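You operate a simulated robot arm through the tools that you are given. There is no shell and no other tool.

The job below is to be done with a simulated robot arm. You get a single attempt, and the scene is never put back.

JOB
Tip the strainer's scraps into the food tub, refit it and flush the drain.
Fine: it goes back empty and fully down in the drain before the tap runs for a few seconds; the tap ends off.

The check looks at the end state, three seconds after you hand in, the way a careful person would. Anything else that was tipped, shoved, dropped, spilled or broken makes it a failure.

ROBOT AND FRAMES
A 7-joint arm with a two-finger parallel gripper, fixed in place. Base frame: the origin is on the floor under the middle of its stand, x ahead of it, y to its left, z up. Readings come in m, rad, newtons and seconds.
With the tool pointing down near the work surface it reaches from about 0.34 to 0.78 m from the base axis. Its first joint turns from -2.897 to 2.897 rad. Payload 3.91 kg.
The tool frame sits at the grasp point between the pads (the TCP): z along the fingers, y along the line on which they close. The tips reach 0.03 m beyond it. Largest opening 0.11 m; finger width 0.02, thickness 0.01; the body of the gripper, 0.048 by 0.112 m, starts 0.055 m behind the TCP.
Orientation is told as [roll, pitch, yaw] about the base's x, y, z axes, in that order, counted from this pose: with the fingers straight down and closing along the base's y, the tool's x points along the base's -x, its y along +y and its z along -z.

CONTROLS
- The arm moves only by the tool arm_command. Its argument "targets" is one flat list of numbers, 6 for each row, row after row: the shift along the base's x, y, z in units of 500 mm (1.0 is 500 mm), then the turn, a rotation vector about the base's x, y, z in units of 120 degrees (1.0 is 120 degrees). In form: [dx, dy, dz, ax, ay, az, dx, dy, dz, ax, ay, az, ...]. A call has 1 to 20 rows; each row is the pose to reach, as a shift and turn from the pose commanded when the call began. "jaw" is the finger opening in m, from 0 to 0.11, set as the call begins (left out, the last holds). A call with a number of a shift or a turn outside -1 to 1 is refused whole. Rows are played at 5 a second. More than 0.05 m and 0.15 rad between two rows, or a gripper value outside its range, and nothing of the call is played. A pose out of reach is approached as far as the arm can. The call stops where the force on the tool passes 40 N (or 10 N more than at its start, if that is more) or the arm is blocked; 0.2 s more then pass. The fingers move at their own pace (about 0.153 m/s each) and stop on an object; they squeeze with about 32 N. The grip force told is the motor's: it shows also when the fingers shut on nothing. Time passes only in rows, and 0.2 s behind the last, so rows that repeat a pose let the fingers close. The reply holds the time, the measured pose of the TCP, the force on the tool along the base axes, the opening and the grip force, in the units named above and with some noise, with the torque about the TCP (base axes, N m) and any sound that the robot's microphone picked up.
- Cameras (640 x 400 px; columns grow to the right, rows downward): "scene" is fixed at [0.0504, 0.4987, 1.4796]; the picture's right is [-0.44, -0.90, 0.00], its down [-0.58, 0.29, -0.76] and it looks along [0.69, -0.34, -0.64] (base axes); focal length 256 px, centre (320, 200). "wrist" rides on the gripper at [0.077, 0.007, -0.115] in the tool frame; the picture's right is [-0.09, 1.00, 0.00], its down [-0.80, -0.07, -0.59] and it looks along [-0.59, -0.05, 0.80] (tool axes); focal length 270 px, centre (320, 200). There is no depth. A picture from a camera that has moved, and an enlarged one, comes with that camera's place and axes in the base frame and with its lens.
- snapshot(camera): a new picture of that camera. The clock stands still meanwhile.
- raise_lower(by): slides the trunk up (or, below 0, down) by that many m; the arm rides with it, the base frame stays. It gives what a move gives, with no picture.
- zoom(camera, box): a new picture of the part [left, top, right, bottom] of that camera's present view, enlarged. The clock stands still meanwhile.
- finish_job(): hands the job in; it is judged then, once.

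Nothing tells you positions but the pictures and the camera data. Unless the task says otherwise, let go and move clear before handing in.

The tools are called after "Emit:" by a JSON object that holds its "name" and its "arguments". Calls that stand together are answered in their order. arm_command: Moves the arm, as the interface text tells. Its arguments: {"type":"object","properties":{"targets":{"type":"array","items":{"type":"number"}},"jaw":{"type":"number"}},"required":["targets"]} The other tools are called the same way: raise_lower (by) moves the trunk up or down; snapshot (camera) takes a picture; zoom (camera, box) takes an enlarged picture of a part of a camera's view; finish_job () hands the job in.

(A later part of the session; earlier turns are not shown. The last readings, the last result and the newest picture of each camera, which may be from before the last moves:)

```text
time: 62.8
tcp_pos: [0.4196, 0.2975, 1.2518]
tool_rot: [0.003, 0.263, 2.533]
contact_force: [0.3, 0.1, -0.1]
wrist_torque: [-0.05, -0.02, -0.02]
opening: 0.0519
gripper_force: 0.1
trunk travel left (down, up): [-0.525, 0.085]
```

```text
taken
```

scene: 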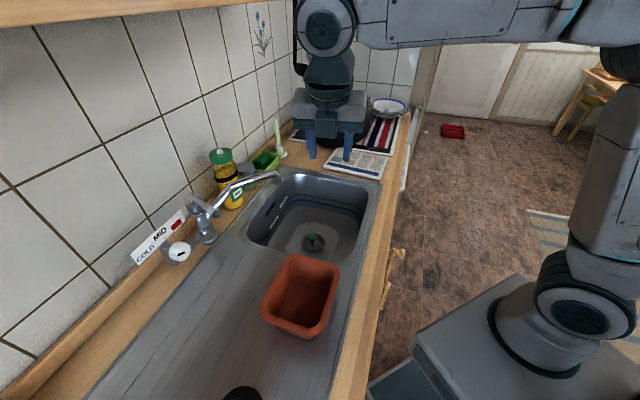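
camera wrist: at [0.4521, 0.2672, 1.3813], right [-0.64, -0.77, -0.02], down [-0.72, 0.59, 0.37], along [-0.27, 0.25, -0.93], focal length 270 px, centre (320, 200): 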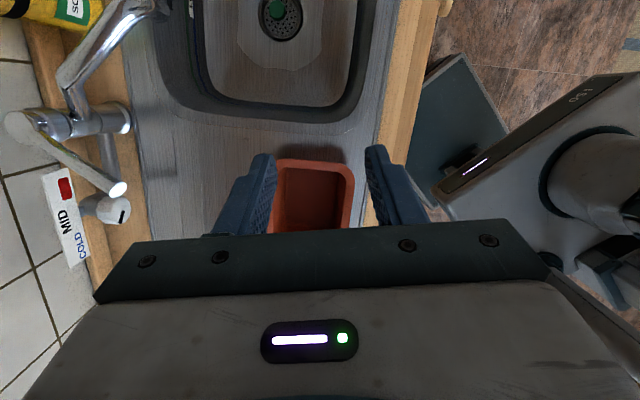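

Emit:
{"name": "zoom", "arguments": {"camera": "wrist", "box": [380, 0, 640, 260]}}

Emit:
{"name": "zoom", "arguments": {"camera": "wrist", "box": [250, 110, 390, 240]}}

Emit:
{"name": "zoom", "arguments": {"camera": "wrist", "box": [0, 0, 200, 240]}}

Emit:
{"name": "zoom", "arguments": {"camera": "scene", "box": [270, 0, 400, 180]}}

```text
1.54 times, centred on (510, 130) of wrist
camera zoom: at [0.4521, 0.2672, 1.3813], right [-0.64, -0.77, -0.02], down [-0.72, 0.59, 0.37], along [-0.27, 0.25, -0.93], focal length 416 px, centre (28, 308)
```

zoom: 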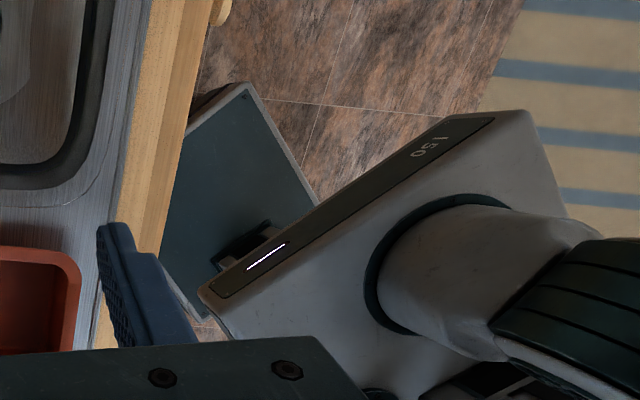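

```text
3.08 times, centred on (320, 175) of wrist
camera zoom: at [0.4521, 0.2672, 1.3813], right [-0.64, -0.77, -0.02], down [-0.72, 0.59, 0.37], along [-0.27, 0.25, -0.93], focal length 832 px, centre (320, 277)
```

zoom: 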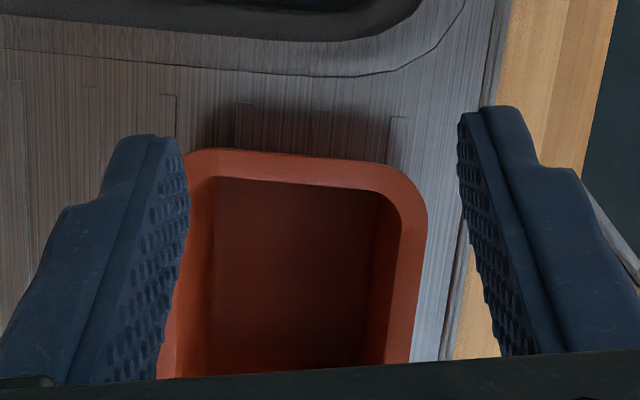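

```text
1.67 times, centred on (100, 120) of wrist
camera zoom: at [0.4521, 0.2672, 1.3813], right [-0.64, -0.77, -0.02], down [-0.72, 0.59, 0.37], along [-0.27, 0.25, -0.93], focal length 450 px, centre (687, 333)
```

zoom: 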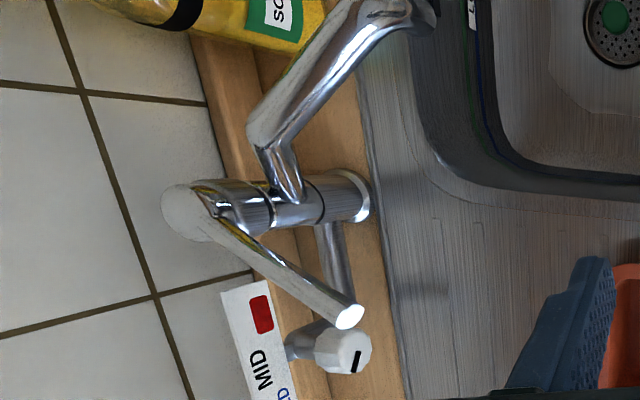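

```text
2.22 times, centred on (335, 90) of scene
camera zoom: at [0.0504, 0.4987, 1.4796], right [-0.44, -0.9, 0.0], down [-0.58, 0.29, -0.76], along [0.69, -0.34, -0.64], focal length 568 px, centre (287, 444)
```

zoom: 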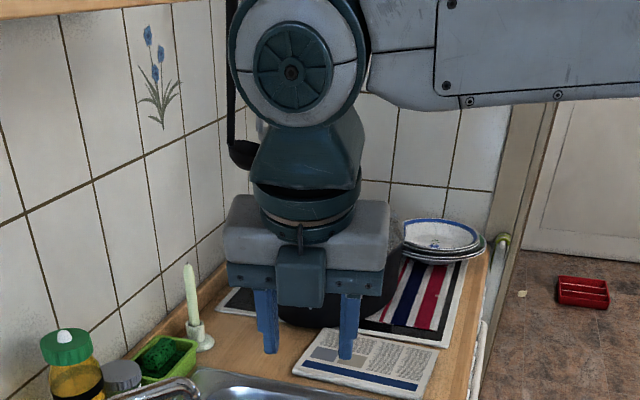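

Emit:
{"name": "zoom", "arguments": {"camera": "scene", "box": [400, 100, 640, 260]}}

Emit:
{"name": "zoom", "arguments": {"camera": "scene", "box": [240, 80, 420, 200]}}

Emit:
{"name": "zoom", "arguments": {"camera": "scene", "box": [0, 240, 200, 400]}}

Emit:
{"name": "zoom", "arguments": {"camera": "scene", "box": [340, 230, 560, 400]}}

Emit:
{"name": "zoom", "arguments": {"camera": "scene", "box": [200, 300, 360, 400]}}

```text
2.50 times, centred on (520, 180) of scene
camera zoom: at [0.0504, 0.4987, 1.4796], right [-0.44, -0.9, 0.0], down [-0.58, 0.29, -0.76], along [0.69, -0.34, -0.64], focal length 639 px, centre (-180, 250)
```

zoom: 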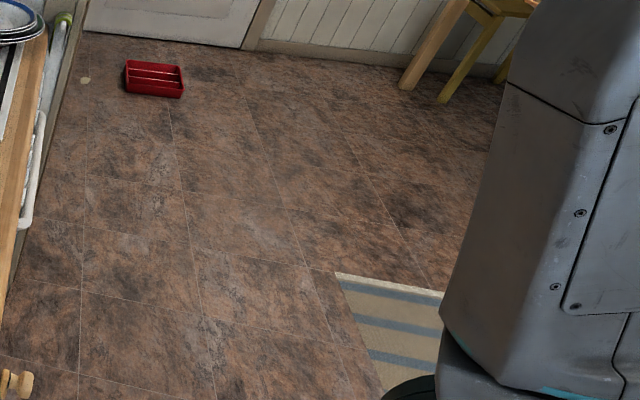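

```text
3.33 times, centred on (330, 140) of scene
camera zoom: at [0.0504, 0.4987, 1.4796], right [-0.44, -0.9, 0.0], down [-0.58, 0.29, -0.76], along [0.69, -0.34, -0.64], focal length 852 px, centre (287, 400)
```

zoom: 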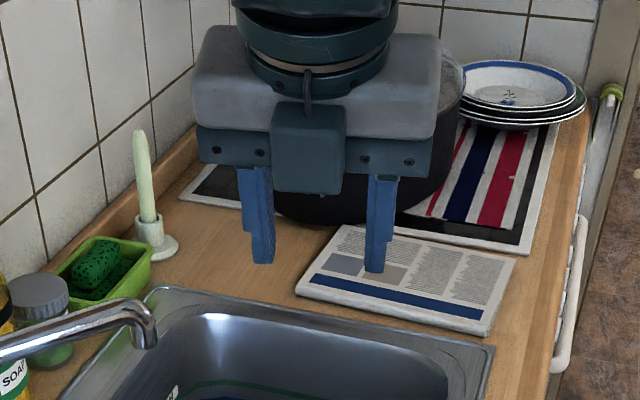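

```text
2.50 times, centred on (100, 320) of scene
camera zoom: at [0.0504, 0.4987, 1.4796], right [-0.44, -0.9, 0.0], down [-0.58, 0.29, -0.76], along [0.69, -0.34, -0.64], focal length 639 px, centre (870, -100)
```

zoom: 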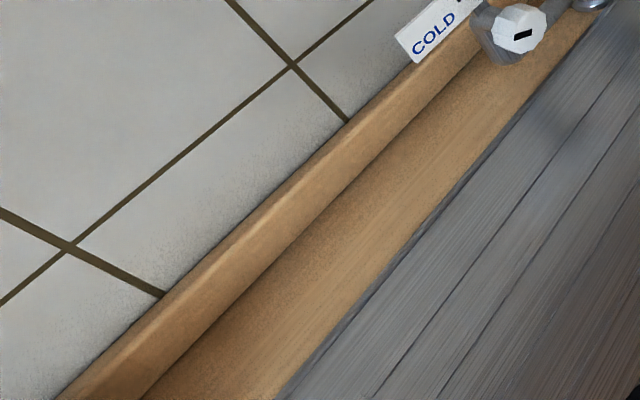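

```text
2.35 times, centred on (450, 315) of scene
camera zoom: at [0.0504, 0.4987, 1.4796], right [-0.44, -0.9, 0.0], down [-0.58, 0.29, -0.76], along [0.69, -0.34, -0.64], focal length 601 px, centre (14, -71)
```

zoom: 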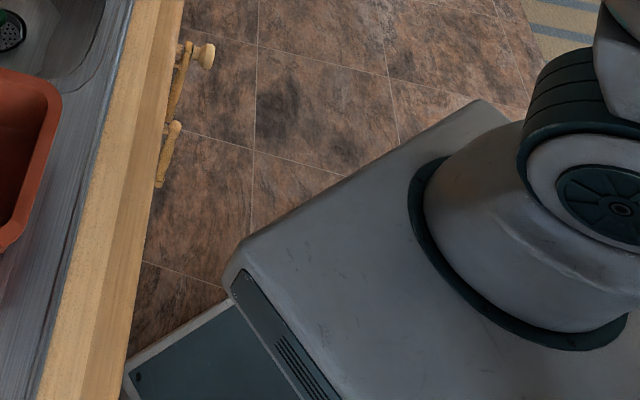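

```text
4.00 times, centred on (280, 350) of scene
camera zoom: at [0.0504, 0.4987, 1.4796], right [-0.44, -0.9, 0.0], down [-0.58, 0.29, -0.76], along [0.69, -0.34, -0.64], focal length 1022 px, centre (480, -400)
```

zoom: 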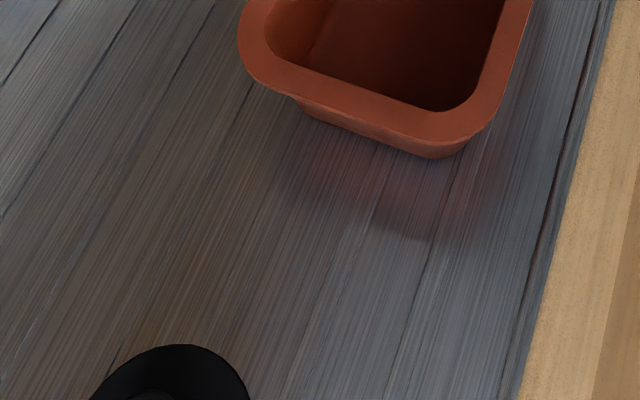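

I've searched every visible surface. The strainer is empty, and no clump shows anywhere on the counter, basin, floor or hand. I'll come back to it after the tap; next I'll study the tap lever closely.

Emit:
{"name": "zoom", "arguments": {"camera": "wrist", "box": [0, 80, 140, 220]}}

Emit:
{"name": "zoom", "arguments": {"camera": "scene", "box": [180, 188, 225, 222]}}

```text
2.86 times, centred on (70, 150) of wrist
camera zoom: at [0.4521, 0.2672, 1.3813], right [-0.64, -0.77, -0.02], down [-0.72, 0.59, 0.37], along [-0.27, 0.25, -0.93], focal length 772 px, centre (1034, 343)
```

zoom: 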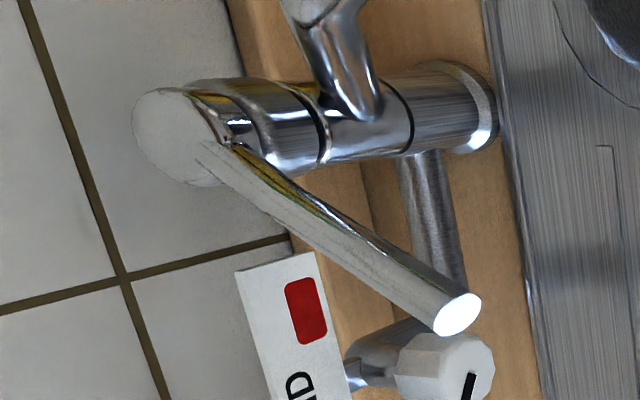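

```text
11.76 times, centred on (202, 205) of scene
camera zoom: at [0.0504, 0.4987, 1.4796], right [-0.44, -0.9, 0.0], down [-0.58, 0.29, -0.76], along [0.69, -0.34, -0.64], focal length 3007 px, centre (1702, 141)
```

zoom: 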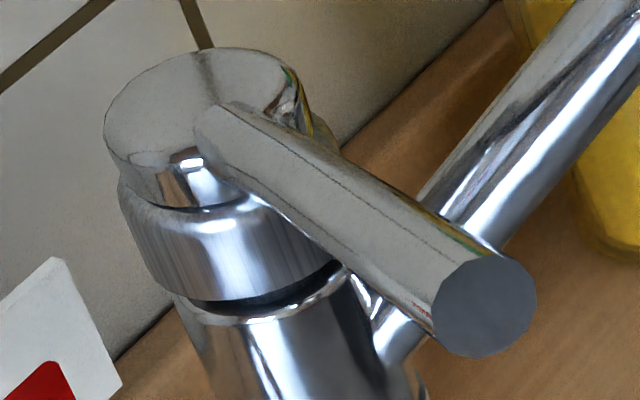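

The lever is a 2 cm rod running from a cap on the column top out to about (0.523, 0.519, 1.09). I'll turn the hand back and take a pre-grasp look along the lever.

Emit:
{"name": "arm_command", "arguments": {"targets": [-0.003, 0.01, 0.008, 0, 0, -0.069, -0.006, 0.02, 0.016, 0, 0, -0.139, -0.01, 0.03, 0.025, 0, 0, -0.208, -0.013, 0.04, 0.033, 0, 0, -0.278, -0.016, 0.05, 0.041, 0, 0, -0.347, -0.02, 0.06, 0.05, 0, 0, -0.417, -0.023, 0.07, 0.058, 0, 0, -0.486, -0.026, 0.08, 0.066, 0, 0, -0.556, -0.03, 0.09, 0.075, 0, 0, -0.625, -0.033, 0.1, 0.083, 0, 0, -0.694, -0.036, 0.11, 0.091, 0, 0, -0.764, -0.04, 0.12, 0.1, 0, 0, -0.833]}}

Emit:
{"name": "arm_command", "arguments": {"targets": [0, 0, 0, 0.0471, -0.0471, 0, 0, 0, 0, 0.0943, -0.0943, 0, 0, 0, 0, 0.1414, -0.1414, 0, 0, 0, 0, 0.1886, -0.1886, 0, 0, 0, 0, 0.2357, -0.2357, 0]}}

Emit:
{"name": "arm_command", "arguments": {"targets": [0, 0, 0, 0, 0, -0.0675, 0, 0, 0, 0, 0, -0.135, 0, 0, 0, 0, 0, -0.2025]}}

Emit:
{"name": "snapshot", "arguments": {"camera": "wrist"}}

```text
time: 65.4
tcp_pos: [0.3986, 0.3588, 1.3019]
tool_rot: [0.0, 0.26, 0.784]
contact_force: [0.6, -0.5, 0.0]
wrist_torque: [-0.05, -0.03, -0.03]
opening: 0.0519
gripper_force: 0.1
trunk travel left (down, up): [-0.525, 0.085]
```

```text
time: 66.6
tcp_pos: [0.399, 0.3567, 1.3028]
tool_rot: [0.001, -0.439, 0.785]
contact_force: [0.3, 0.1, 0.5]
wrist_torque: [-0.01, 0.03, -0.02]
opening: 0.0521
gripper_force: 0.0
trunk travel left (down, up): [-0.525, 0.085]
```

```text
time: 67.4
tcp_pos: [0.3995, 0.3573, 1.3027]
tool_rot: [0.0, -0.437, 0.36]
contact_force: [-0.3, 0.2, -0.3]
wrist_torque: [-0.01, -0.04, -0.01]
opening: 0.052
gripper_force: 0.1
trunk travel left (down, up): [-0.525, 0.085]
```

```text
taken
camera wrist: at [0.2867, 0.3235, 1.3734], right [-0.28, 0.96, 0.04], down [0.47, 0.1, 0.88], along [0.84, 0.26, -0.48], focal length 270 px, centre (320, 200)
```

wrist: 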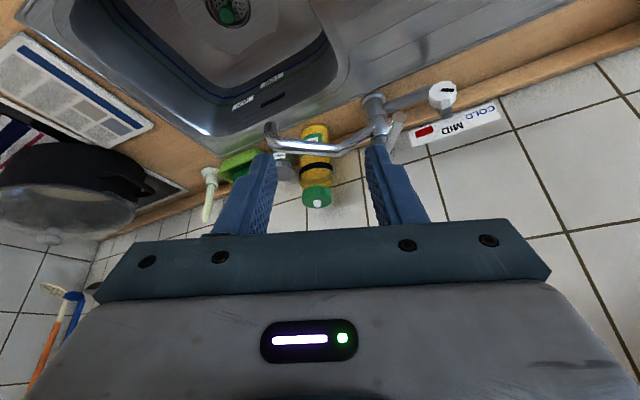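

Emit:
{"name": "zoom", "arguments": {"camera": "wrist", "box": [330, 75, 470, 165]}}

```text
4.44 times, centred on (400, 120) of wrist
camera zoom: at [0.2867, 0.3235, 1.3734], right [-0.28, 0.96, 0.04], down [0.47, 0.1, 0.88], along [0.84, 0.26, -0.48], focal length 1201 px, centre (-36, 556)
```

zoom: 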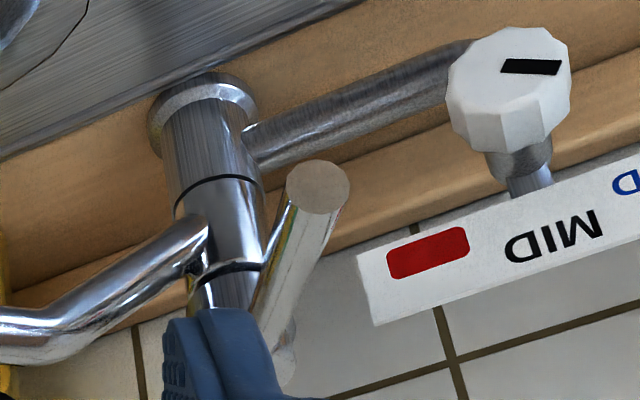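

The lever end is confirmed at about (0.522, 0.519, 1.092), running back towards the column at roughly 19° azimuth and rising outward. I'll move to a pre-grasp point behind and above it.

Emit:
{"name": "arm_command", "arguments": {"targets": [0.031, 0.05, -0.036, 0, 0, 0, 0.062, 0.1, -0.071, 0, 0, 0, 0.093, 0.15, -0.107, 0, 0, 0, 0.124, 0.2, -0.142, 0, 0, 0, 0.155, 0.25, -0.178, 0, 0, 0, 0.186, 0.2994, -0.2134, 0, 0, 0], "jaw": 0.065}}

Emit:
{"name": "snapshot", "arguments": {"camera": "wrist"}}

Emit:
{"name": "snapshot", "arguments": {"camera": "scene"}}

```text
time: 68.8
tcp_pos: [0.4932, 0.5101, 1.1949]
tool_rot: [-0.002, -0.435, 0.362]
contact_force: [0.4, 0.8, -0.6]
wrist_torque: [-0.02, 0.03, 0.01]
opening: 0.0649
gripper_force: 0.1
trunk travel left (down, up): [-0.525, 0.085]
```

```text
taken
camera wrist: at [0.3805, 0.4755, 1.2663], right [-0.28, 0.96, 0.04], down [0.47, 0.1, 0.88], along [0.84, 0.26, -0.48], focal length 270 px, centre (320, 200)
```

wrist: 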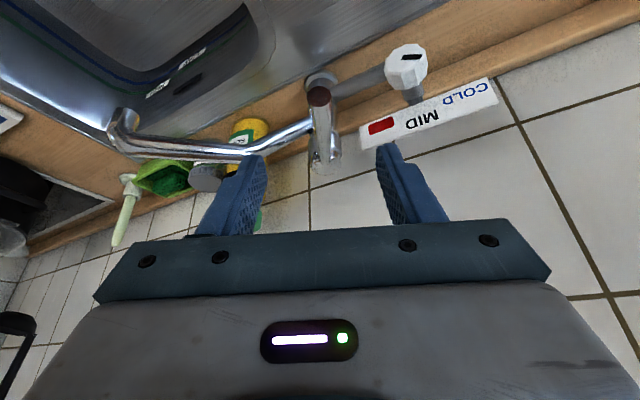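

```text
taken
```

scene: 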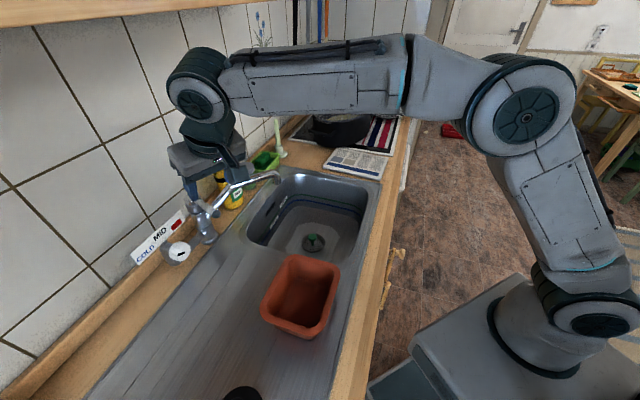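

Emit:
{"name": "zoom", "arguments": {"camera": "wrist", "box": [260, 60, 400, 180]}}

Emit:
{"name": "zoom", "arguments": {"camera": "scene", "box": [150, 100, 290, 260]}}

```text
3.33 times, centred on (330, 120) of wrist
camera zoom: at [0.3805, 0.4755, 1.2663], right [-0.28, 0.96, 0.04], down [0.47, 0.1, 0.88], along [0.84, 0.26, -0.48], focal length 901 px, centre (287, 467)
```

zoom: 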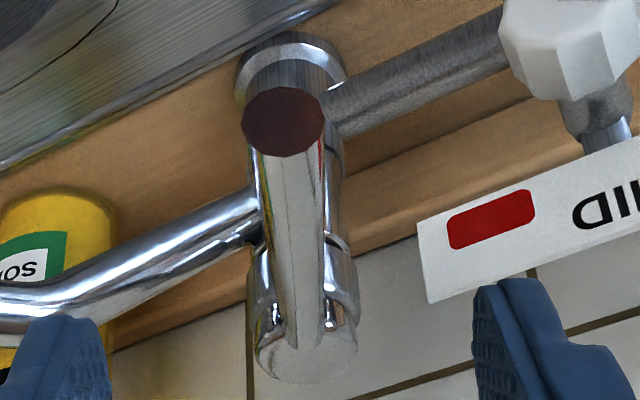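

```text
2.50 times, centred on (220, 180) of scene
camera zoom: at [0.0504, 0.4987, 1.4796], right [-0.44, -0.9, 0.0], down [-0.58, 0.29, -0.76], along [0.69, -0.34, -0.64], focal length 639 px, centre (570, 250)
```

zoom: 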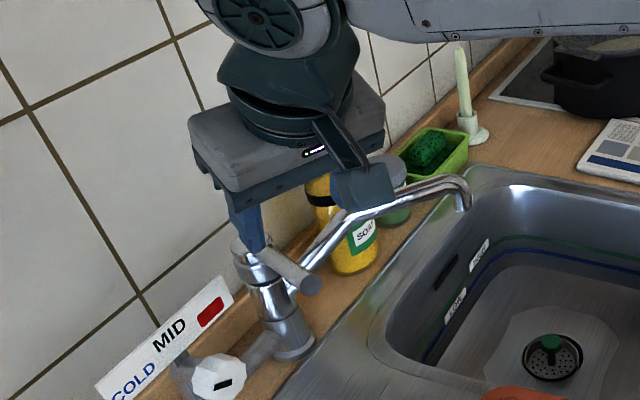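

The lever is centred between the fingers. I'll advance along the tool axis to straddle it, then close gently.

Emit:
{"name": "arm_command", "arguments": {"targets": [0.0234, 0.0086, -0.054, 0, 0, 0, 0.0467, 0.0172, -0.108, 0, 0, 0, 0.07, 0.0258, -0.162, 0, 0, 0, 0.0934, 0.0344, -0.216, 0, 0, 0], "jaw": 0.065}}

Emit:
{"name": "snapshot", "arguments": {"camera": "wrist"}}

Emit:
{"name": "zoom", "arguments": {"camera": "scene", "box": [150, 140, 290, 260]}}

```text
time: 69.8
tcp_pos: [0.5412, 0.5278, 1.0867]
tool_rot: [0.0, -0.434, 0.36]
contact_force: [0.9, -0.1, -0.9]
wrist_torque: [-0.03, -0.01, 0.0]
opening: 0.065
gripper_force: 0.1
trunk travel left (down, up): [-0.525, 0.085]
```

```text
taken
camera wrist: at [0.4273, 0.4923, 1.158], right [-0.28, 0.96, 0.04], down [0.47, 0.1, 0.88], along [0.84, 0.26, -0.48], focal length 270 px, centre (320, 200)
```

wrist: 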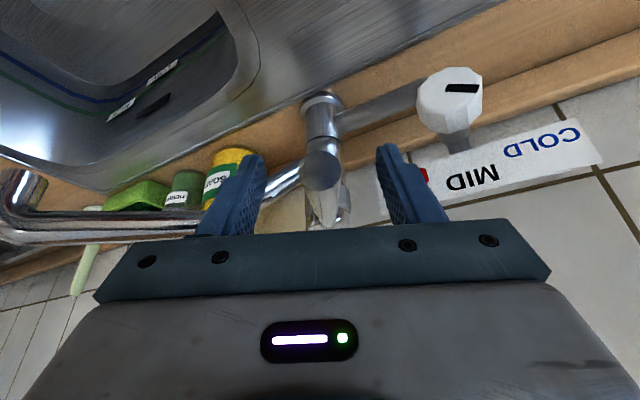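

```text
3.33 times, centred on (220, 200) of scene
camera zoom: at [0.0504, 0.4987, 1.4796], right [-0.44, -0.9, 0.0], down [-0.58, 0.29, -0.76], along [0.69, -0.34, -0.64], focal length 852 px, centre (653, 200)
```

zoom: 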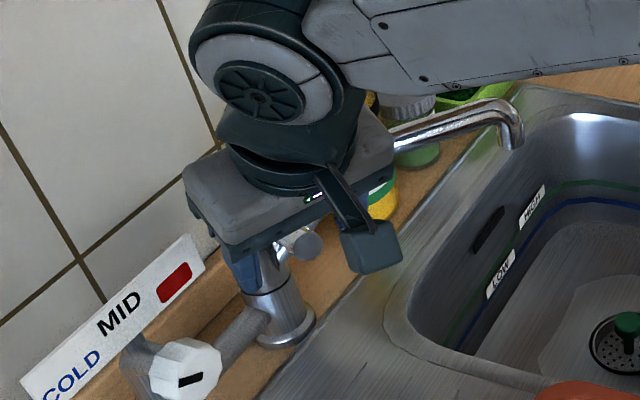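

Emit:
{"name": "arm_command", "arguments": {"targets": [0, 0, 0, 0, 0, 0, 0, 0, 0, 0, 0, 0, 0, 0, 0, 0, 0, 0], "jaw": 0.0}}

Emit:
{"name": "snapshot", "arguments": {"camera": "wrist"}}

Emit:
{"name": "snapshot", "arguments": {"camera": "scene"}}

```text
time: 70.6
tcp_pos: [0.5399, 0.5273, 1.087]
tool_rot: [0.001, -0.436, 0.364]
contact_force: [-1.2, 3.9, 1.5]
wrist_torque: [0.04, -0.19, -0.42]
opening: 0.0188
gripper_force: 44.8
trunk travel left (down, up): [-0.525, 0.085]
```

```text
taken
camera wrist: at [0.4262, 0.4926, 1.1589], right [-0.28, 0.96, 0.04], down [0.47, 0.1, 0.88], along [0.84, 0.26, -0.48], focal length 270 px, centre (320, 200)
```

wrist: 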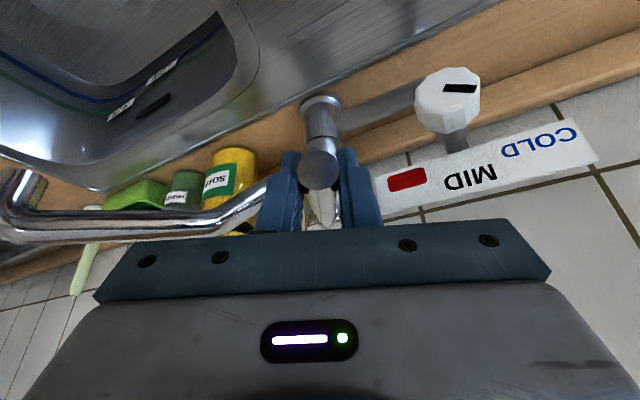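

```text
taken
```

scene: 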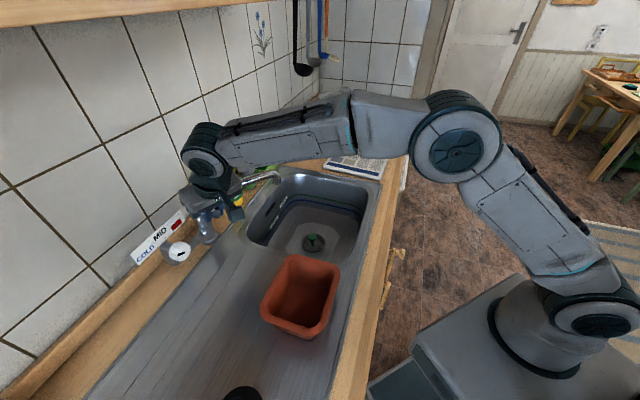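

The lever is gripped, with little side load. I'll test it with a small lift and watch the force and sound.

Emit:
{"name": "arm_command", "arguments": {"targets": [0, 0, 0.008, 0, 0, 0, 0.001, 0, 0.016, 0, 0, 0]}}

Emit:
{"name": "zoom", "arguments": {"camera": "scene", "box": [170, 150, 350, 260]}}

```text
time: 71.2
tcp_pos: [0.5404, 0.5288, 1.0938]
tool_rot: [-0.001, -0.433, 0.362]
contact_force: [-2.6, 6.8, -12.6]
wrist_torque: [-0.54, 1.19, -0.51]
opening: 0.0191
gripper_force: 45.2
trunk travel left (down, up): [-0.525, 0.085]
```

```text
3.56 times, centred on (260, 205) of scene
camera zoom: at [0.0504, 0.4987, 1.4796], right [-0.44, -0.9, 0.0], down [-0.58, 0.29, -0.76], along [0.69, -0.34, -0.64], focal length 909 px, centre (533, 182)
```

zoom: 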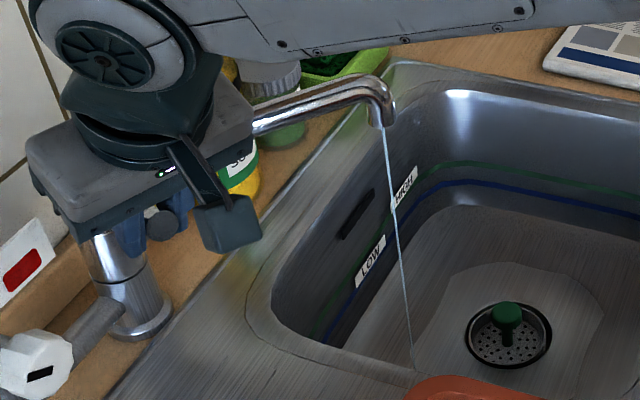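

Lifting opens the tap, and a thin stream is falling into the basin. I'll raise the lever somewhat more along its arc for a proper flush and hold.

Emit:
{"name": "arm_command", "arguments": {"targets": [0.005, 0.0012, 0.01, -0.0075, 0.02, 0, 0.009, 0.0024, 0.02, -0.015, 0.04, 0, 0.014, 0.0034, 0.03, -0.0225, 0.06, 0, 0.018, 0.0045, 0.039, -0.03, 0.08, 0]}}

Emit:
{"name": "zoom", "arguments": {"camera": "scene", "box": [170, 150, 390, 290]}}

Emit:
{"name": "snapshot", "arguments": {"camera": "wrist"}}

```text
time: 72.2
tcp_pos: [0.5487, 0.5293, 1.1163]
tool_rot: [0.001, -0.263, 0.365]
contact_force: [-8.7, 16.7, 2.1]
wrist_torque: [0.0, -0.17, -0.39]
opening: 0.0183
gripper_force: 45.0
trunk travel left (down, up): [-0.525, 0.085]
```

```text
2.86 times, centred on (280, 220) of scene
camera zoom: at [0.0504, 0.4987, 1.4796], right [-0.44, -0.9, 0.0], down [-0.58, 0.29, -0.76], along [0.69, -0.34, -0.64], focal length 730 px, centre (434, 143)
```

zoom: 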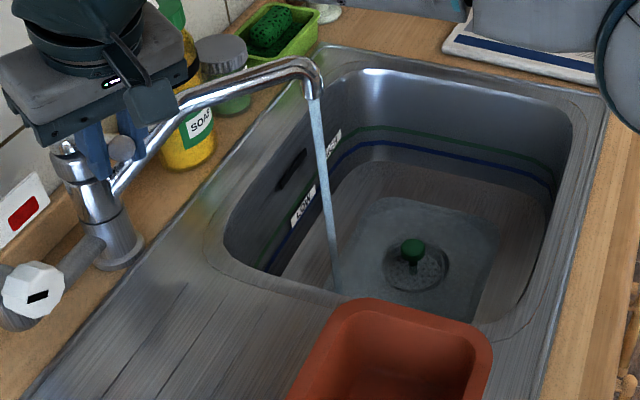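

```text
taken
camera wrist: at [0.4486, 0.5008, 1.2062], right [-0.27, 0.96, 0.02], down [0.61, 0.15, 0.78], along [0.75, 0.23, -0.62], focal length 270 px, centre (320, 200)
```

wrist: 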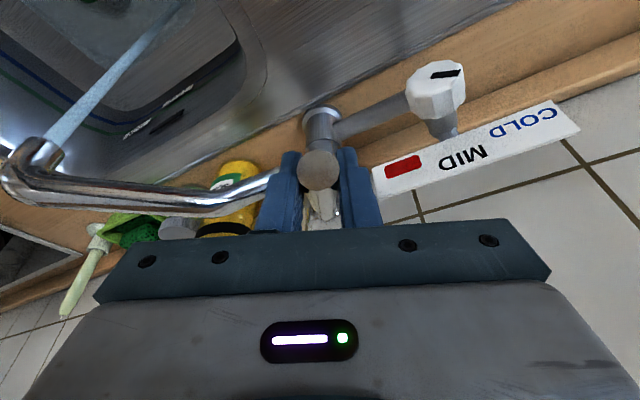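

There's now a good strong stream into the basin, flowing to the drain. I'll hold for a couple of seconds, then check the water level.

Emit:
{"name": "arm_command", "arguments": {"targets": [0.001, 0.003, 0, 0, 0, 0, 0.001, 0.003, 0, 0, 0, 0, 0.001, 0.003, 0, 0, 0, 0, 0.001, 0.003, 0, 0, 0, 0, 0.001, 0.003, 0, 0, 0, 0, 0.001, 0.003, 0, 0, 0, 0, 0.001, 0.003, 0, 0, 0, 0, 0.001, 0.003, 0, 0, 0, 0, 0.001, 0.003, 0, 0, 0, 0]}}

Emit:
{"name": "zoom", "arguments": {"camera": "scene", "box": [170, 150, 390, 290]}}

```text
time: 74.2
tcp_pos: [0.5483, 0.5297, 1.115]
tool_rot: [-0.003, -0.26, 0.362]
contact_force: [-10.1, 19.8, 11.7]
wrist_torque: [0.45, -1.23, -0.29]
opening: 0.0184
gripper_force: 45.1
trunk travel left (down, up): [-0.525, 0.085]
```

```text
2.86 times, centred on (280, 220) of scene
camera zoom: at [0.0504, 0.4987, 1.4796], right [-0.44, -0.9, 0.0], down [-0.58, 0.29, -0.76], along [0.69, -0.34, -0.64], focal length 730 px, centre (434, 143)
```

zoom: 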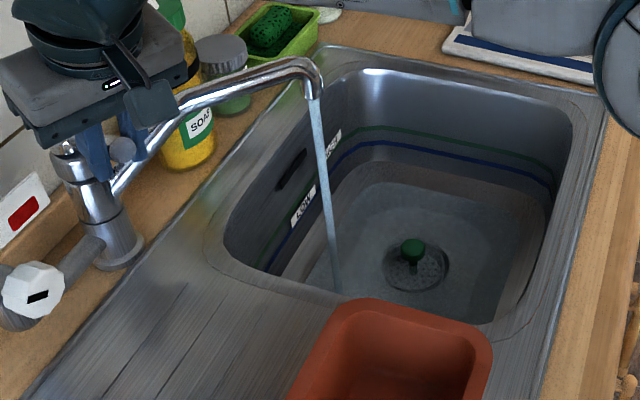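

The flush is going well, at about 3 s so far, and the water is shallow and below LOW. I'll let it run a moment more, then bring the lever back down the same arc to shut it.

Emit:
{"name": "arm_command", "arguments": {"targets": [0, 0, 0, 0, 0, 0, 0, 0, 0, 0, 0, 0, 0, 0, 0, 0, 0, 0, 0, 0, 0, 0, 0, 0, 0, 0, 0, 0, 0, 0, 0, 0, 0, 0, 0, 0, -0.005, -0.0015, -0.01, 0.0075, -0.02, 0, -0.01, -0.003, -0.02, 0.015, -0.04, 0, -0.014, -0.004, -0.03, 0.0225, -0.06, 0, -0.018, -0.005, -0.039, 0.03, -0.08, 0, -0.019, -0.0055, -0.047, 0.03, -0.08, 0, -0.0195, -0.006, -0.055, 0.03, -0.08, 0]}}

Emit:
{"name": "zoom", "arguments": {"camera": "scene", "box": [170, 150, 390, 290]}}

Emit:
{"name": "snapshot", "arguments": {"camera": "wrist"}}

```text
time: 76.8
tcp_pos: [0.5395, 0.5267, 1.0908]
tool_rot: [0.001, -0.444, 0.363]
contact_force: [-8.4, 13.6, 9.9]
wrist_torque: [0.42, -1.29, -0.37]
opening: 0.0185
gripper_force: 44.8
trunk travel left (down, up): [-0.525, 0.085]
```

```text
2.86 times, centred on (280, 220) of scene
camera zoom: at [0.0504, 0.4987, 1.4796], right [-0.44, -0.9, 0.0], down [-0.58, 0.29, -0.76], along [0.69, -0.34, -0.64], focal length 730 px, centre (434, 143)
```

zoom: 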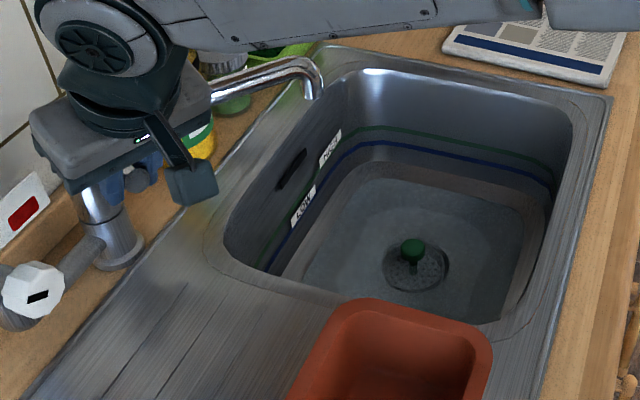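

```text
taken
camera wrist: at [0.426, 0.4926, 1.1602], right [-0.28, 0.96, 0.04], down [0.46, 0.1, 0.88], along [0.84, 0.26, -0.47], focal length 270 px, centre (320, 200)
```

wrist: 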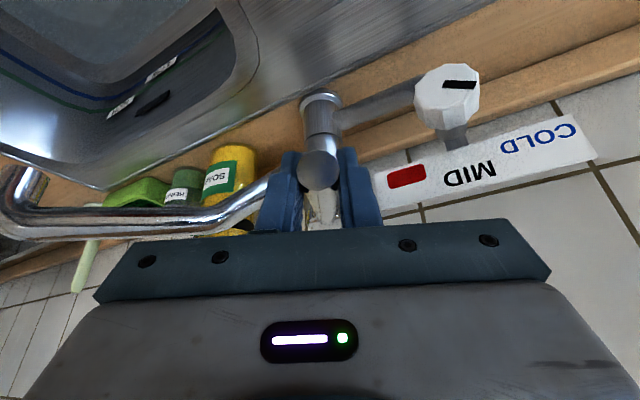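

The stream has stopped. I'll press slightly further down to be sure the lever is on its stop, then check the spout closely.

Emit:
{"name": "arm_command", "arguments": {"targets": [0, 0, -0.003, 0, 0, 0, 0, 0, -0.006, 0, 0, 0, 0, 0, -0.009, 0, 0, 0]}}

Emit:
{"name": "zoom", "arguments": {"camera": "scene", "box": [240, 160, 320, 260]}}

Emit:
{"name": "zoom", "arguments": {"camera": "scene", "box": [240, 160, 390, 265]}}

```text
time: 77.6
tcp_pos: [0.5401, 0.5275, 1.0866]
tool_rot: [0.003, -0.447, 0.362]
contact_force: [-2.3, 21.7, 28.0]
wrist_torque: [0.43, -0.86, -0.4]
opening: 0.0184
gripper_force: 44.5
trunk travel left (down, up): [-0.525, 0.085]
```

```text
4.00 times, centred on (280, 210) of scene
camera zoom: at [0.0504, 0.4987, 1.4796], right [-0.44, -0.9, 0.0], down [-0.58, 0.29, -0.76], along [0.69, -0.34, -0.64], focal length 1022 px, centre (480, 160)
```

zoom: 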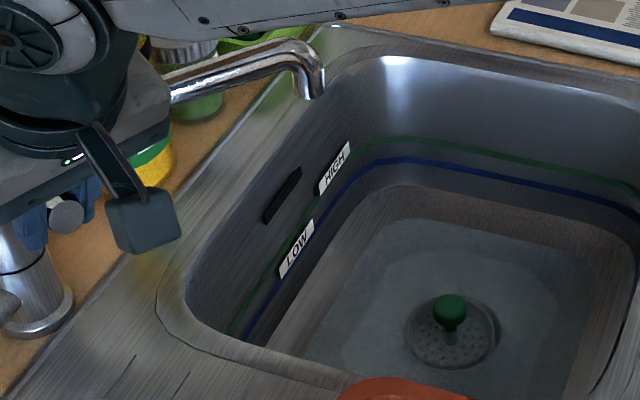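

```text
3.81 times, centred on (315, 212) of scene
camera zoom: at [0.0504, 0.4987, 1.4796], right [-0.44, -0.9, 0.0], down [-0.58, 0.29, -0.76], along [0.69, -0.34, -0.64], focal length 974 px, centre (339, 152)
```

zoom: 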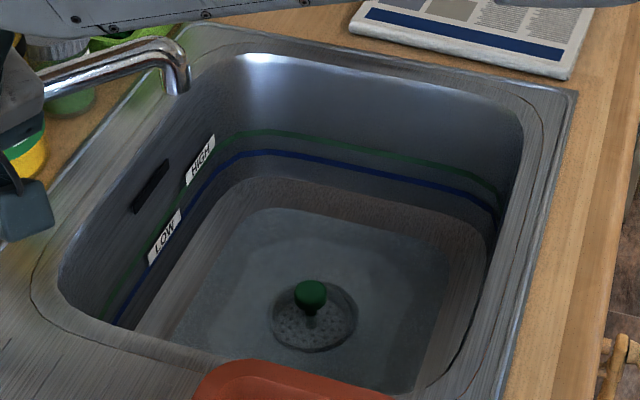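

The lever is on its stop and the tap is off. I'll open the fingers and back off along the tool axis.

Emit:
{"name": "arm_command", "arguments": {"targets": [0, 0, 0, 0, 0, 0, 0, 0, 0, 0, 0, 0], "jaw": 0.065}}

Emit:
{"name": "snapshot", "arguments": {"camera": "wrist"}}

Emit:
{"name": "zoom", "arguments": {"camera": "scene", "box": [240, 160, 390, 265]}}

```text
time: 78.2
tcp_pos: [0.54, 0.5241, 1.0823]
tool_rot: [0.0, -0.432, 0.364]
contact_force: [-0.1, -0.5, -0.7]
wrist_torque: [0.03, -0.02, 0.0]
opening: 0.0651
gripper_force: 0.1
trunk travel left (down, up): [-0.525, 0.085]
```

```text
taken
camera wrist: at [0.4272, 0.4907, 1.1527], right [-0.28, 0.96, 0.03], down [0.47, 0.1, 0.88], along [0.84, 0.26, -0.48], focal length 270 px, centre (320, 200)
```

wrist: 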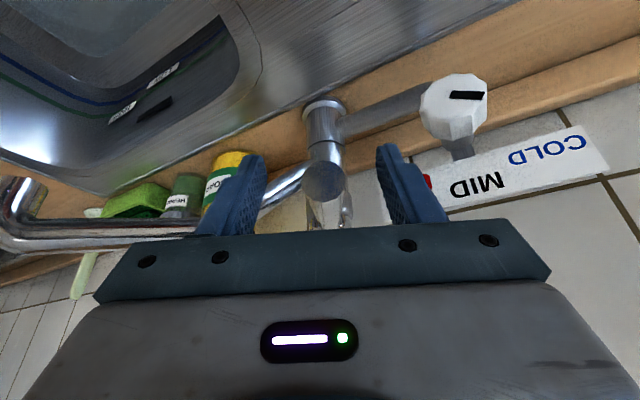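

```text
3.81 times, centred on (315, 212) of scene
camera zoom: at [0.0504, 0.4987, 1.4796], right [-0.44, -0.9, 0.0], down [-0.58, 0.29, -0.76], along [0.69, -0.34, -0.64], focal length 974 px, centre (339, 152)
```

zoom: 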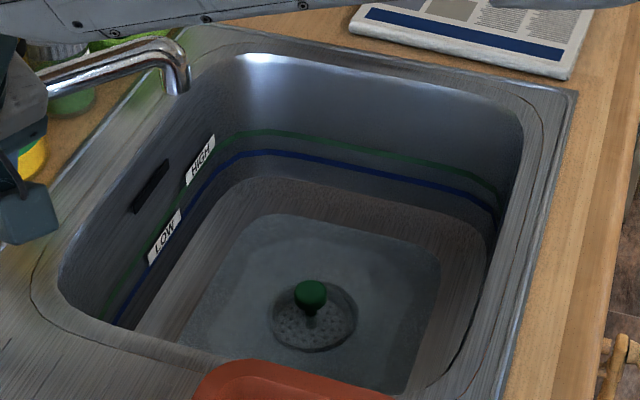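

Emit:
{"name": "arm_command", "arguments": {"targets": [-0.024, -0.009, 0.0543, 0, 0, 0, -0.0475, -0.0179, 0.1087, 0, 0, 0, -0.071, -0.0268, 0.163, 0, 0, 0, -0.095, -0.0358, 0.2174, 0, 0, 0, -0.15, -0.11, 0.26, 0, 0, 0, -0.2, -0.18, 0.3, 0, 0, 0, -0.24, -0.25, 0.32, 0, 0, 0]}}

Emit:
{"name": "snapshot", "arguments": {"camera": "wrist"}}

Emit:
{"name": "snapshot", "arguments": {"camera": "scene"}}

```text
refused: row 5 steps farther than a row can; nothing moved
```

```text
taken
camera wrist: at [0.4272, 0.4907, 1.1527], right [-0.28, 0.96, 0.03], down [0.47, 0.1, 0.88], along [0.84, 0.26, -0.48], focal length 270 px, centre (320, 200)
```

wrist: 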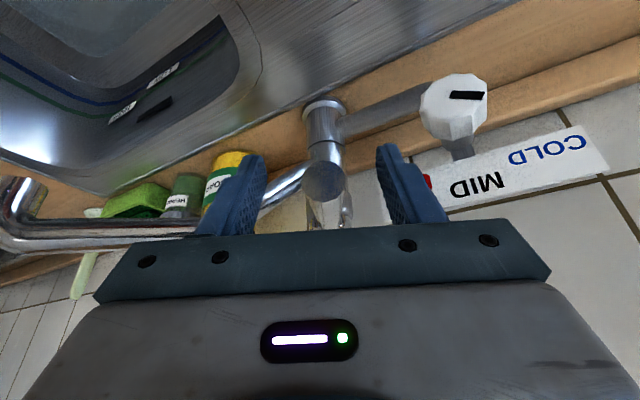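

```text
taken
```

scene: 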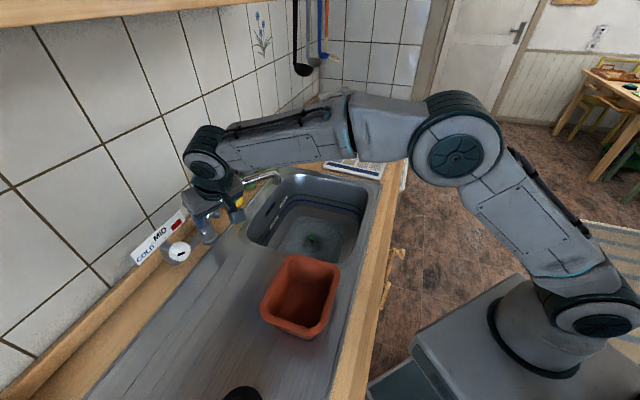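

That call was refused because one step was too large. I'll back off with smaller steps.

Emit:
{"name": "arm_command", "arguments": {"targets": [-0.024, -0.009, 0.0543, 0, 0, 0, -0.0475, -0.0179, 0.1087, 0, 0, 0, -0.071, -0.0268, 0.163, 0, 0, 0, -0.095, -0.0358, 0.2174, 0, 0, 0, -0.125, -0.085, 0.25, 0, 0, 0, -0.155, -0.135, 0.28, 0, 0, 0, -0.185, -0.19, 0.3, 0, 0, 0, -0.22, -0.25, 0.32, 0, 0, 0]}}

Emit:
{"name": "snapshot", "arguments": {"camera": "wrist"}}

Emit:
{"name": "zoom", "arguments": {"camera": "scene", "box": [170, 160, 390, 290]}}

```text
time: 80.0
tcp_pos: [0.4294, 0.3978, 1.2429]
tool_rot: [-0.001, -0.437, 0.36]
contact_force: [0.0, 0.0, -0.3]
wrist_torque: [-0.01, 0.03, -0.01]
opening: 0.0651
gripper_force: 0.1
trunk travel left (down, up): [-0.525, 0.085]
```

```text
taken
camera wrist: at [0.3151, 0.3642, 1.3139], right [-0.28, 0.96, 0.04], down [0.47, 0.1, 0.88], along [0.84, 0.26, -0.48], focal length 270 px, centre (320, 200)
```

wrist: 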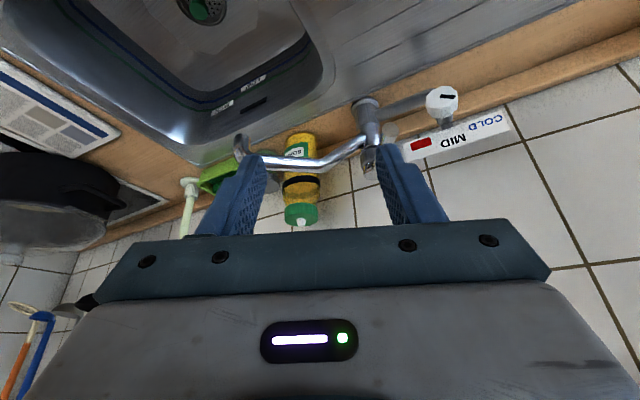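

```text
2.91 times, centred on (280, 225) of scene
camera zoom: at [0.0504, 0.4987, 1.4796], right [-0.44, -0.9, 0.0], down [-0.58, 0.29, -0.76], along [0.69, -0.34, -0.64], focal length 744 px, centre (436, 127)
```

zoom: 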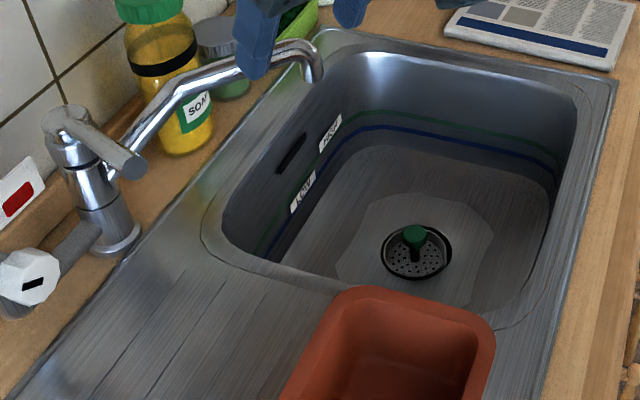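

The water has drained, and the tap is off with its lever back where it was. I'll verify the strainer again and recheck the tub.

Emit:
{"name": "zoom", "arguments": {"camera": "scene", "box": [298, 230, 328, 252]}}

Emit:
{"name": "zoom", "arguments": {"camera": "scene", "box": [258, 250, 342, 340]}}

Emit:
{"name": "zoom", "arguments": {"camera": "scene", "box": [170, 180, 250, 230]}}

Emit:
{"name": "zoom", "arguments": {"camera": "wrist", "box": [160, 0, 260, 60]}}

```text
16.00 times, centred on (313, 241) of scene
camera zoom: at [0.0504, 0.4987, 1.4796], right [-0.44, -0.9, 0.0], down [-0.58, 0.29, -0.76], along [0.69, -0.34, -0.64], focal length 4089 px, centre (432, -456)
```

zoom: 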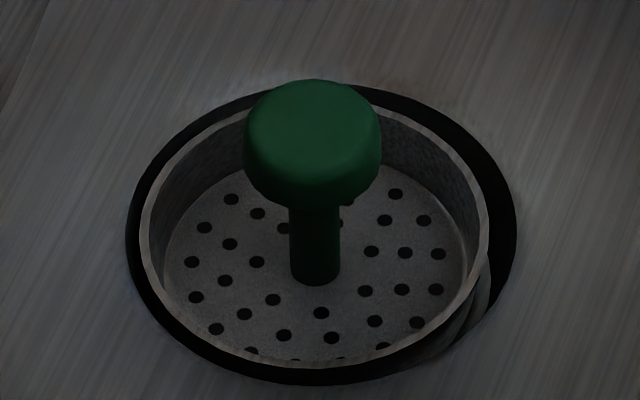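

```text
4.44 times, centred on (300, 295) of scene
camera zoom: at [0.0504, 0.4987, 1.4796], right [-0.44, -0.9, 0.0], down [-0.58, 0.29, -0.76], along [0.69, -0.34, -0.64], focal length 1136 px, centre (409, -222)
```

zoom: 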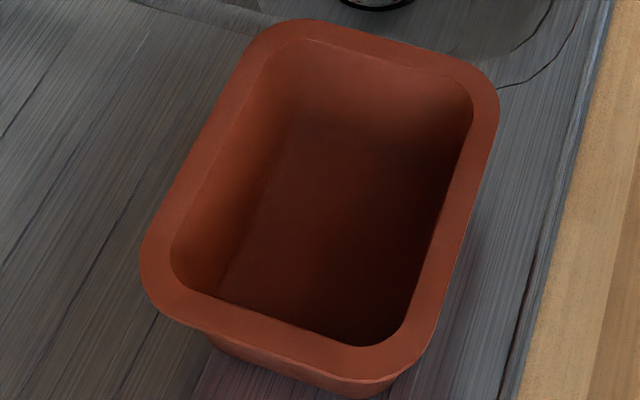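

```text
8.00 times, centred on (210, 205) of scene
camera zoom: at [0.0504, 0.4987, 1.4796], right [-0.44, -0.9, 0.0], down [-0.58, 0.29, -0.76], along [0.69, -0.34, -0.64], focal length 2045 px, centre (1200, 160)
```

zoom: 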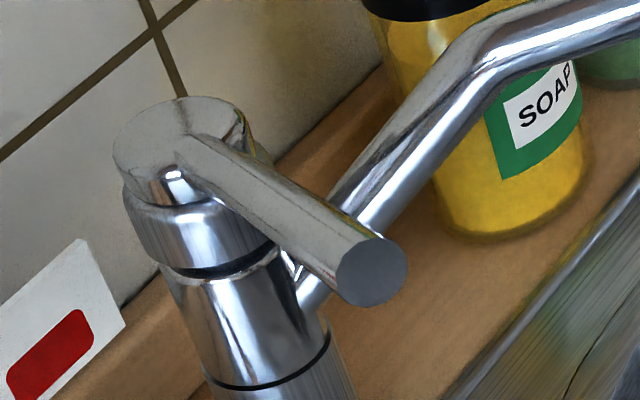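

```text
6.40 times, centred on (210, 30) of wrist
camera zoom: at [0.3151, 0.3642, 1.3139], right [-0.28, 0.96, 0.04], down [0.47, 0.1, 0.88], along [0.84, 0.26, -0.48], focal length 1730 px, centre (1024, 1288)
```

zoom: 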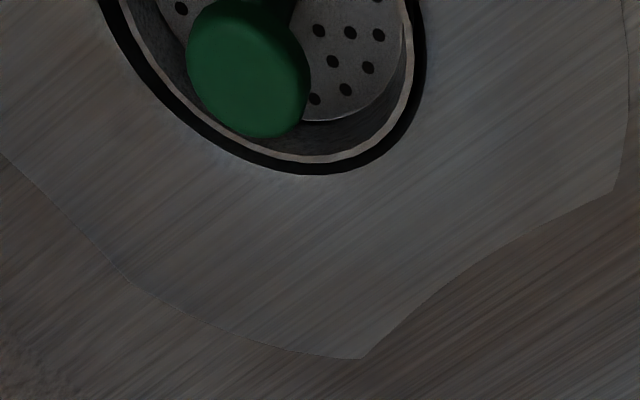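

Emit:
{"name": "zoom", "arguments": {"camera": "scene", "box": [180, 240, 380, 400]}}

Emit:
{"name": "zoom", "arguments": {"camera": "scene", "box": [280, 265, 310, 285]}}

Emit:
{"name": "zoom", "arguments": {"camera": "scene", "box": [295, 275, 330, 300]}}

```text
2.50 times, centred on (280, 320) of scene
camera zoom: at [0.0504, 0.4987, 1.4796], right [-0.44, -0.9, 0.0], down [-0.58, 0.29, -0.76], along [0.69, -0.34, -0.64], focal length 639 px, centre (420, -100)
```

zoom: 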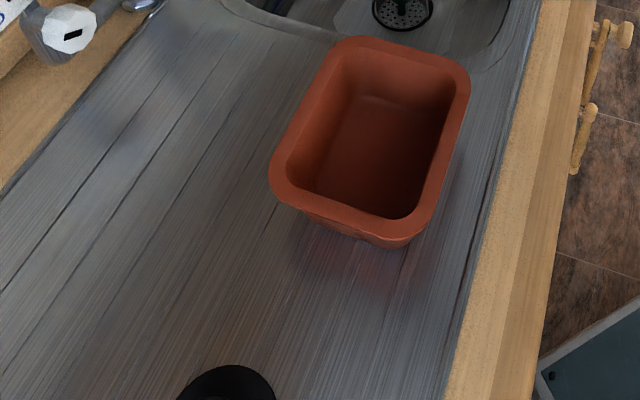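

```text
16.00 times, centred on (295, 275) of scene
camera zoom: at [0.0504, 0.4987, 1.4796], right [-0.44, -0.9, 0.0], down [-0.58, 0.29, -0.76], along [0.69, -0.34, -0.64], focal length 4089 px, centre (720, -1000)
```

zoom: 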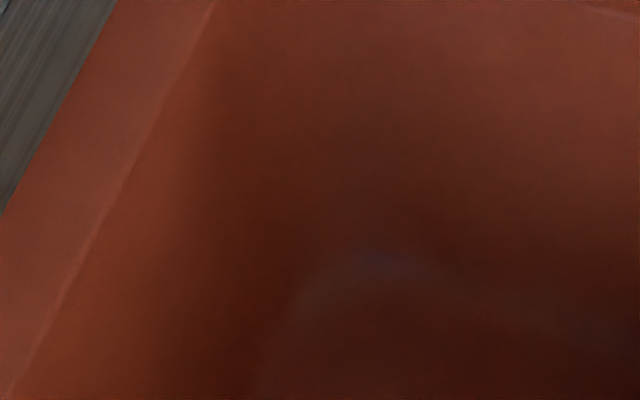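

```text
16.00 times, centred on (312, 288) of scene
camera zoom: at [0.0504, 0.4987, 1.4796], right [-0.44, -0.9, 0.0], down [-0.58, 0.29, -0.76], along [0.69, -0.34, -0.64], focal length 4089 px, centre (440, -1200)
```

zoom: 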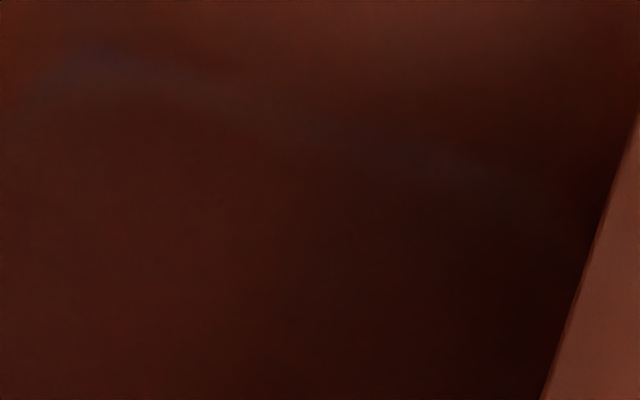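

Everything matches the start except the clump, which I still can't see. One strip hasn't been visible from any view: the drainboard tight against the wall side of the tub, under its rim. I'll bring the camera round to look there.

Emit:
{"name": "arm_command", "arguments": {"targets": [0, 0, 0.01, -0.0235, 0.0624, 0, 0, 0, 0.01, -0.047, 0.1248, 0, 0, 0, 0.01, -0.0704, 0.1872, 0, 0, 0, 0.01, -0.0939, 0.2496, 0, 0, 0, 0.01, -0.1174, 0.312, 0], "jaw": 0.05}}

Emit:
{"name": "arm_command", "arguments": {"targets": [0, 0.015, 0, 0, 0, 0.069, 0, 0.03, 0, 0, 0, 0.139, 0, 0.045, 0, 0, 0, 0.208, 0, 0.06, 0, 0, 0, 0.278, 0, 0.075, 0, 0, 0, 0.347, 0, 0.09, 0, 0, 0, 0.417, 0, 0.105, 0, 0, 0, 0.486, 0, 0.12, 0, 0, 0, 0.556, 0, 0.135, 0, 0, 0, 0.625, 0, 0.15, 0, 0, 0, 0.694, 0, 0.165, 0, 0, 0, 0.764, 0, 0.18, 0, 0, 0, 0.833, 0, 0.195, 0, 0, 0, 0.9]}}

Emit:
{"name": "snapshot", "arguments": {"camera": "wrist"}}

```text
time: 81.2
tcp_pos: [0.4306, 0.4009, 1.2465]
tool_rot: [0.0, 0.264, 0.362]
contact_force: [-0.2, 0.7, 0.2]
wrist_torque: [0.02, -0.01, -0.01]
opening: 0.0499
gripper_force: 0.1
trunk travel left (down, up): [-0.525, 0.085]
```

```text
time: 84.0
tcp_pos: [0.4288, 0.4997, 1.2455]
tool_rot: [0.004, 0.261, 2.248]
contact_force: [0.3, -0.2, -0.1]
wrist_torque: [-0.02, 0.0, 0.0]
opening: 0.0501
gripper_force: 0.0
out of reach, approached as far as the arm can: row 4, 5, 6, 7, 8, 9, 10, 11
trunk travel left (down, up): [-0.525, 0.085]
```

```text
taken
camera wrist: at [0.4522, 0.462, 1.3755], right [-0.83, -0.56, -0.02], down [-0.53, 0.77, 0.37], along [-0.19, 0.31, -0.93], focal length 270 px, centre (320, 200)
```

wrist: 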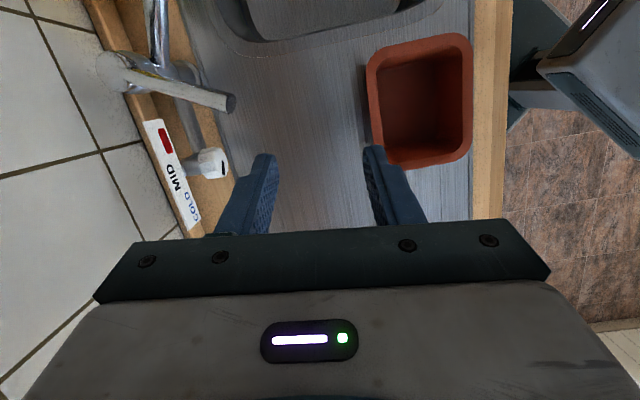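

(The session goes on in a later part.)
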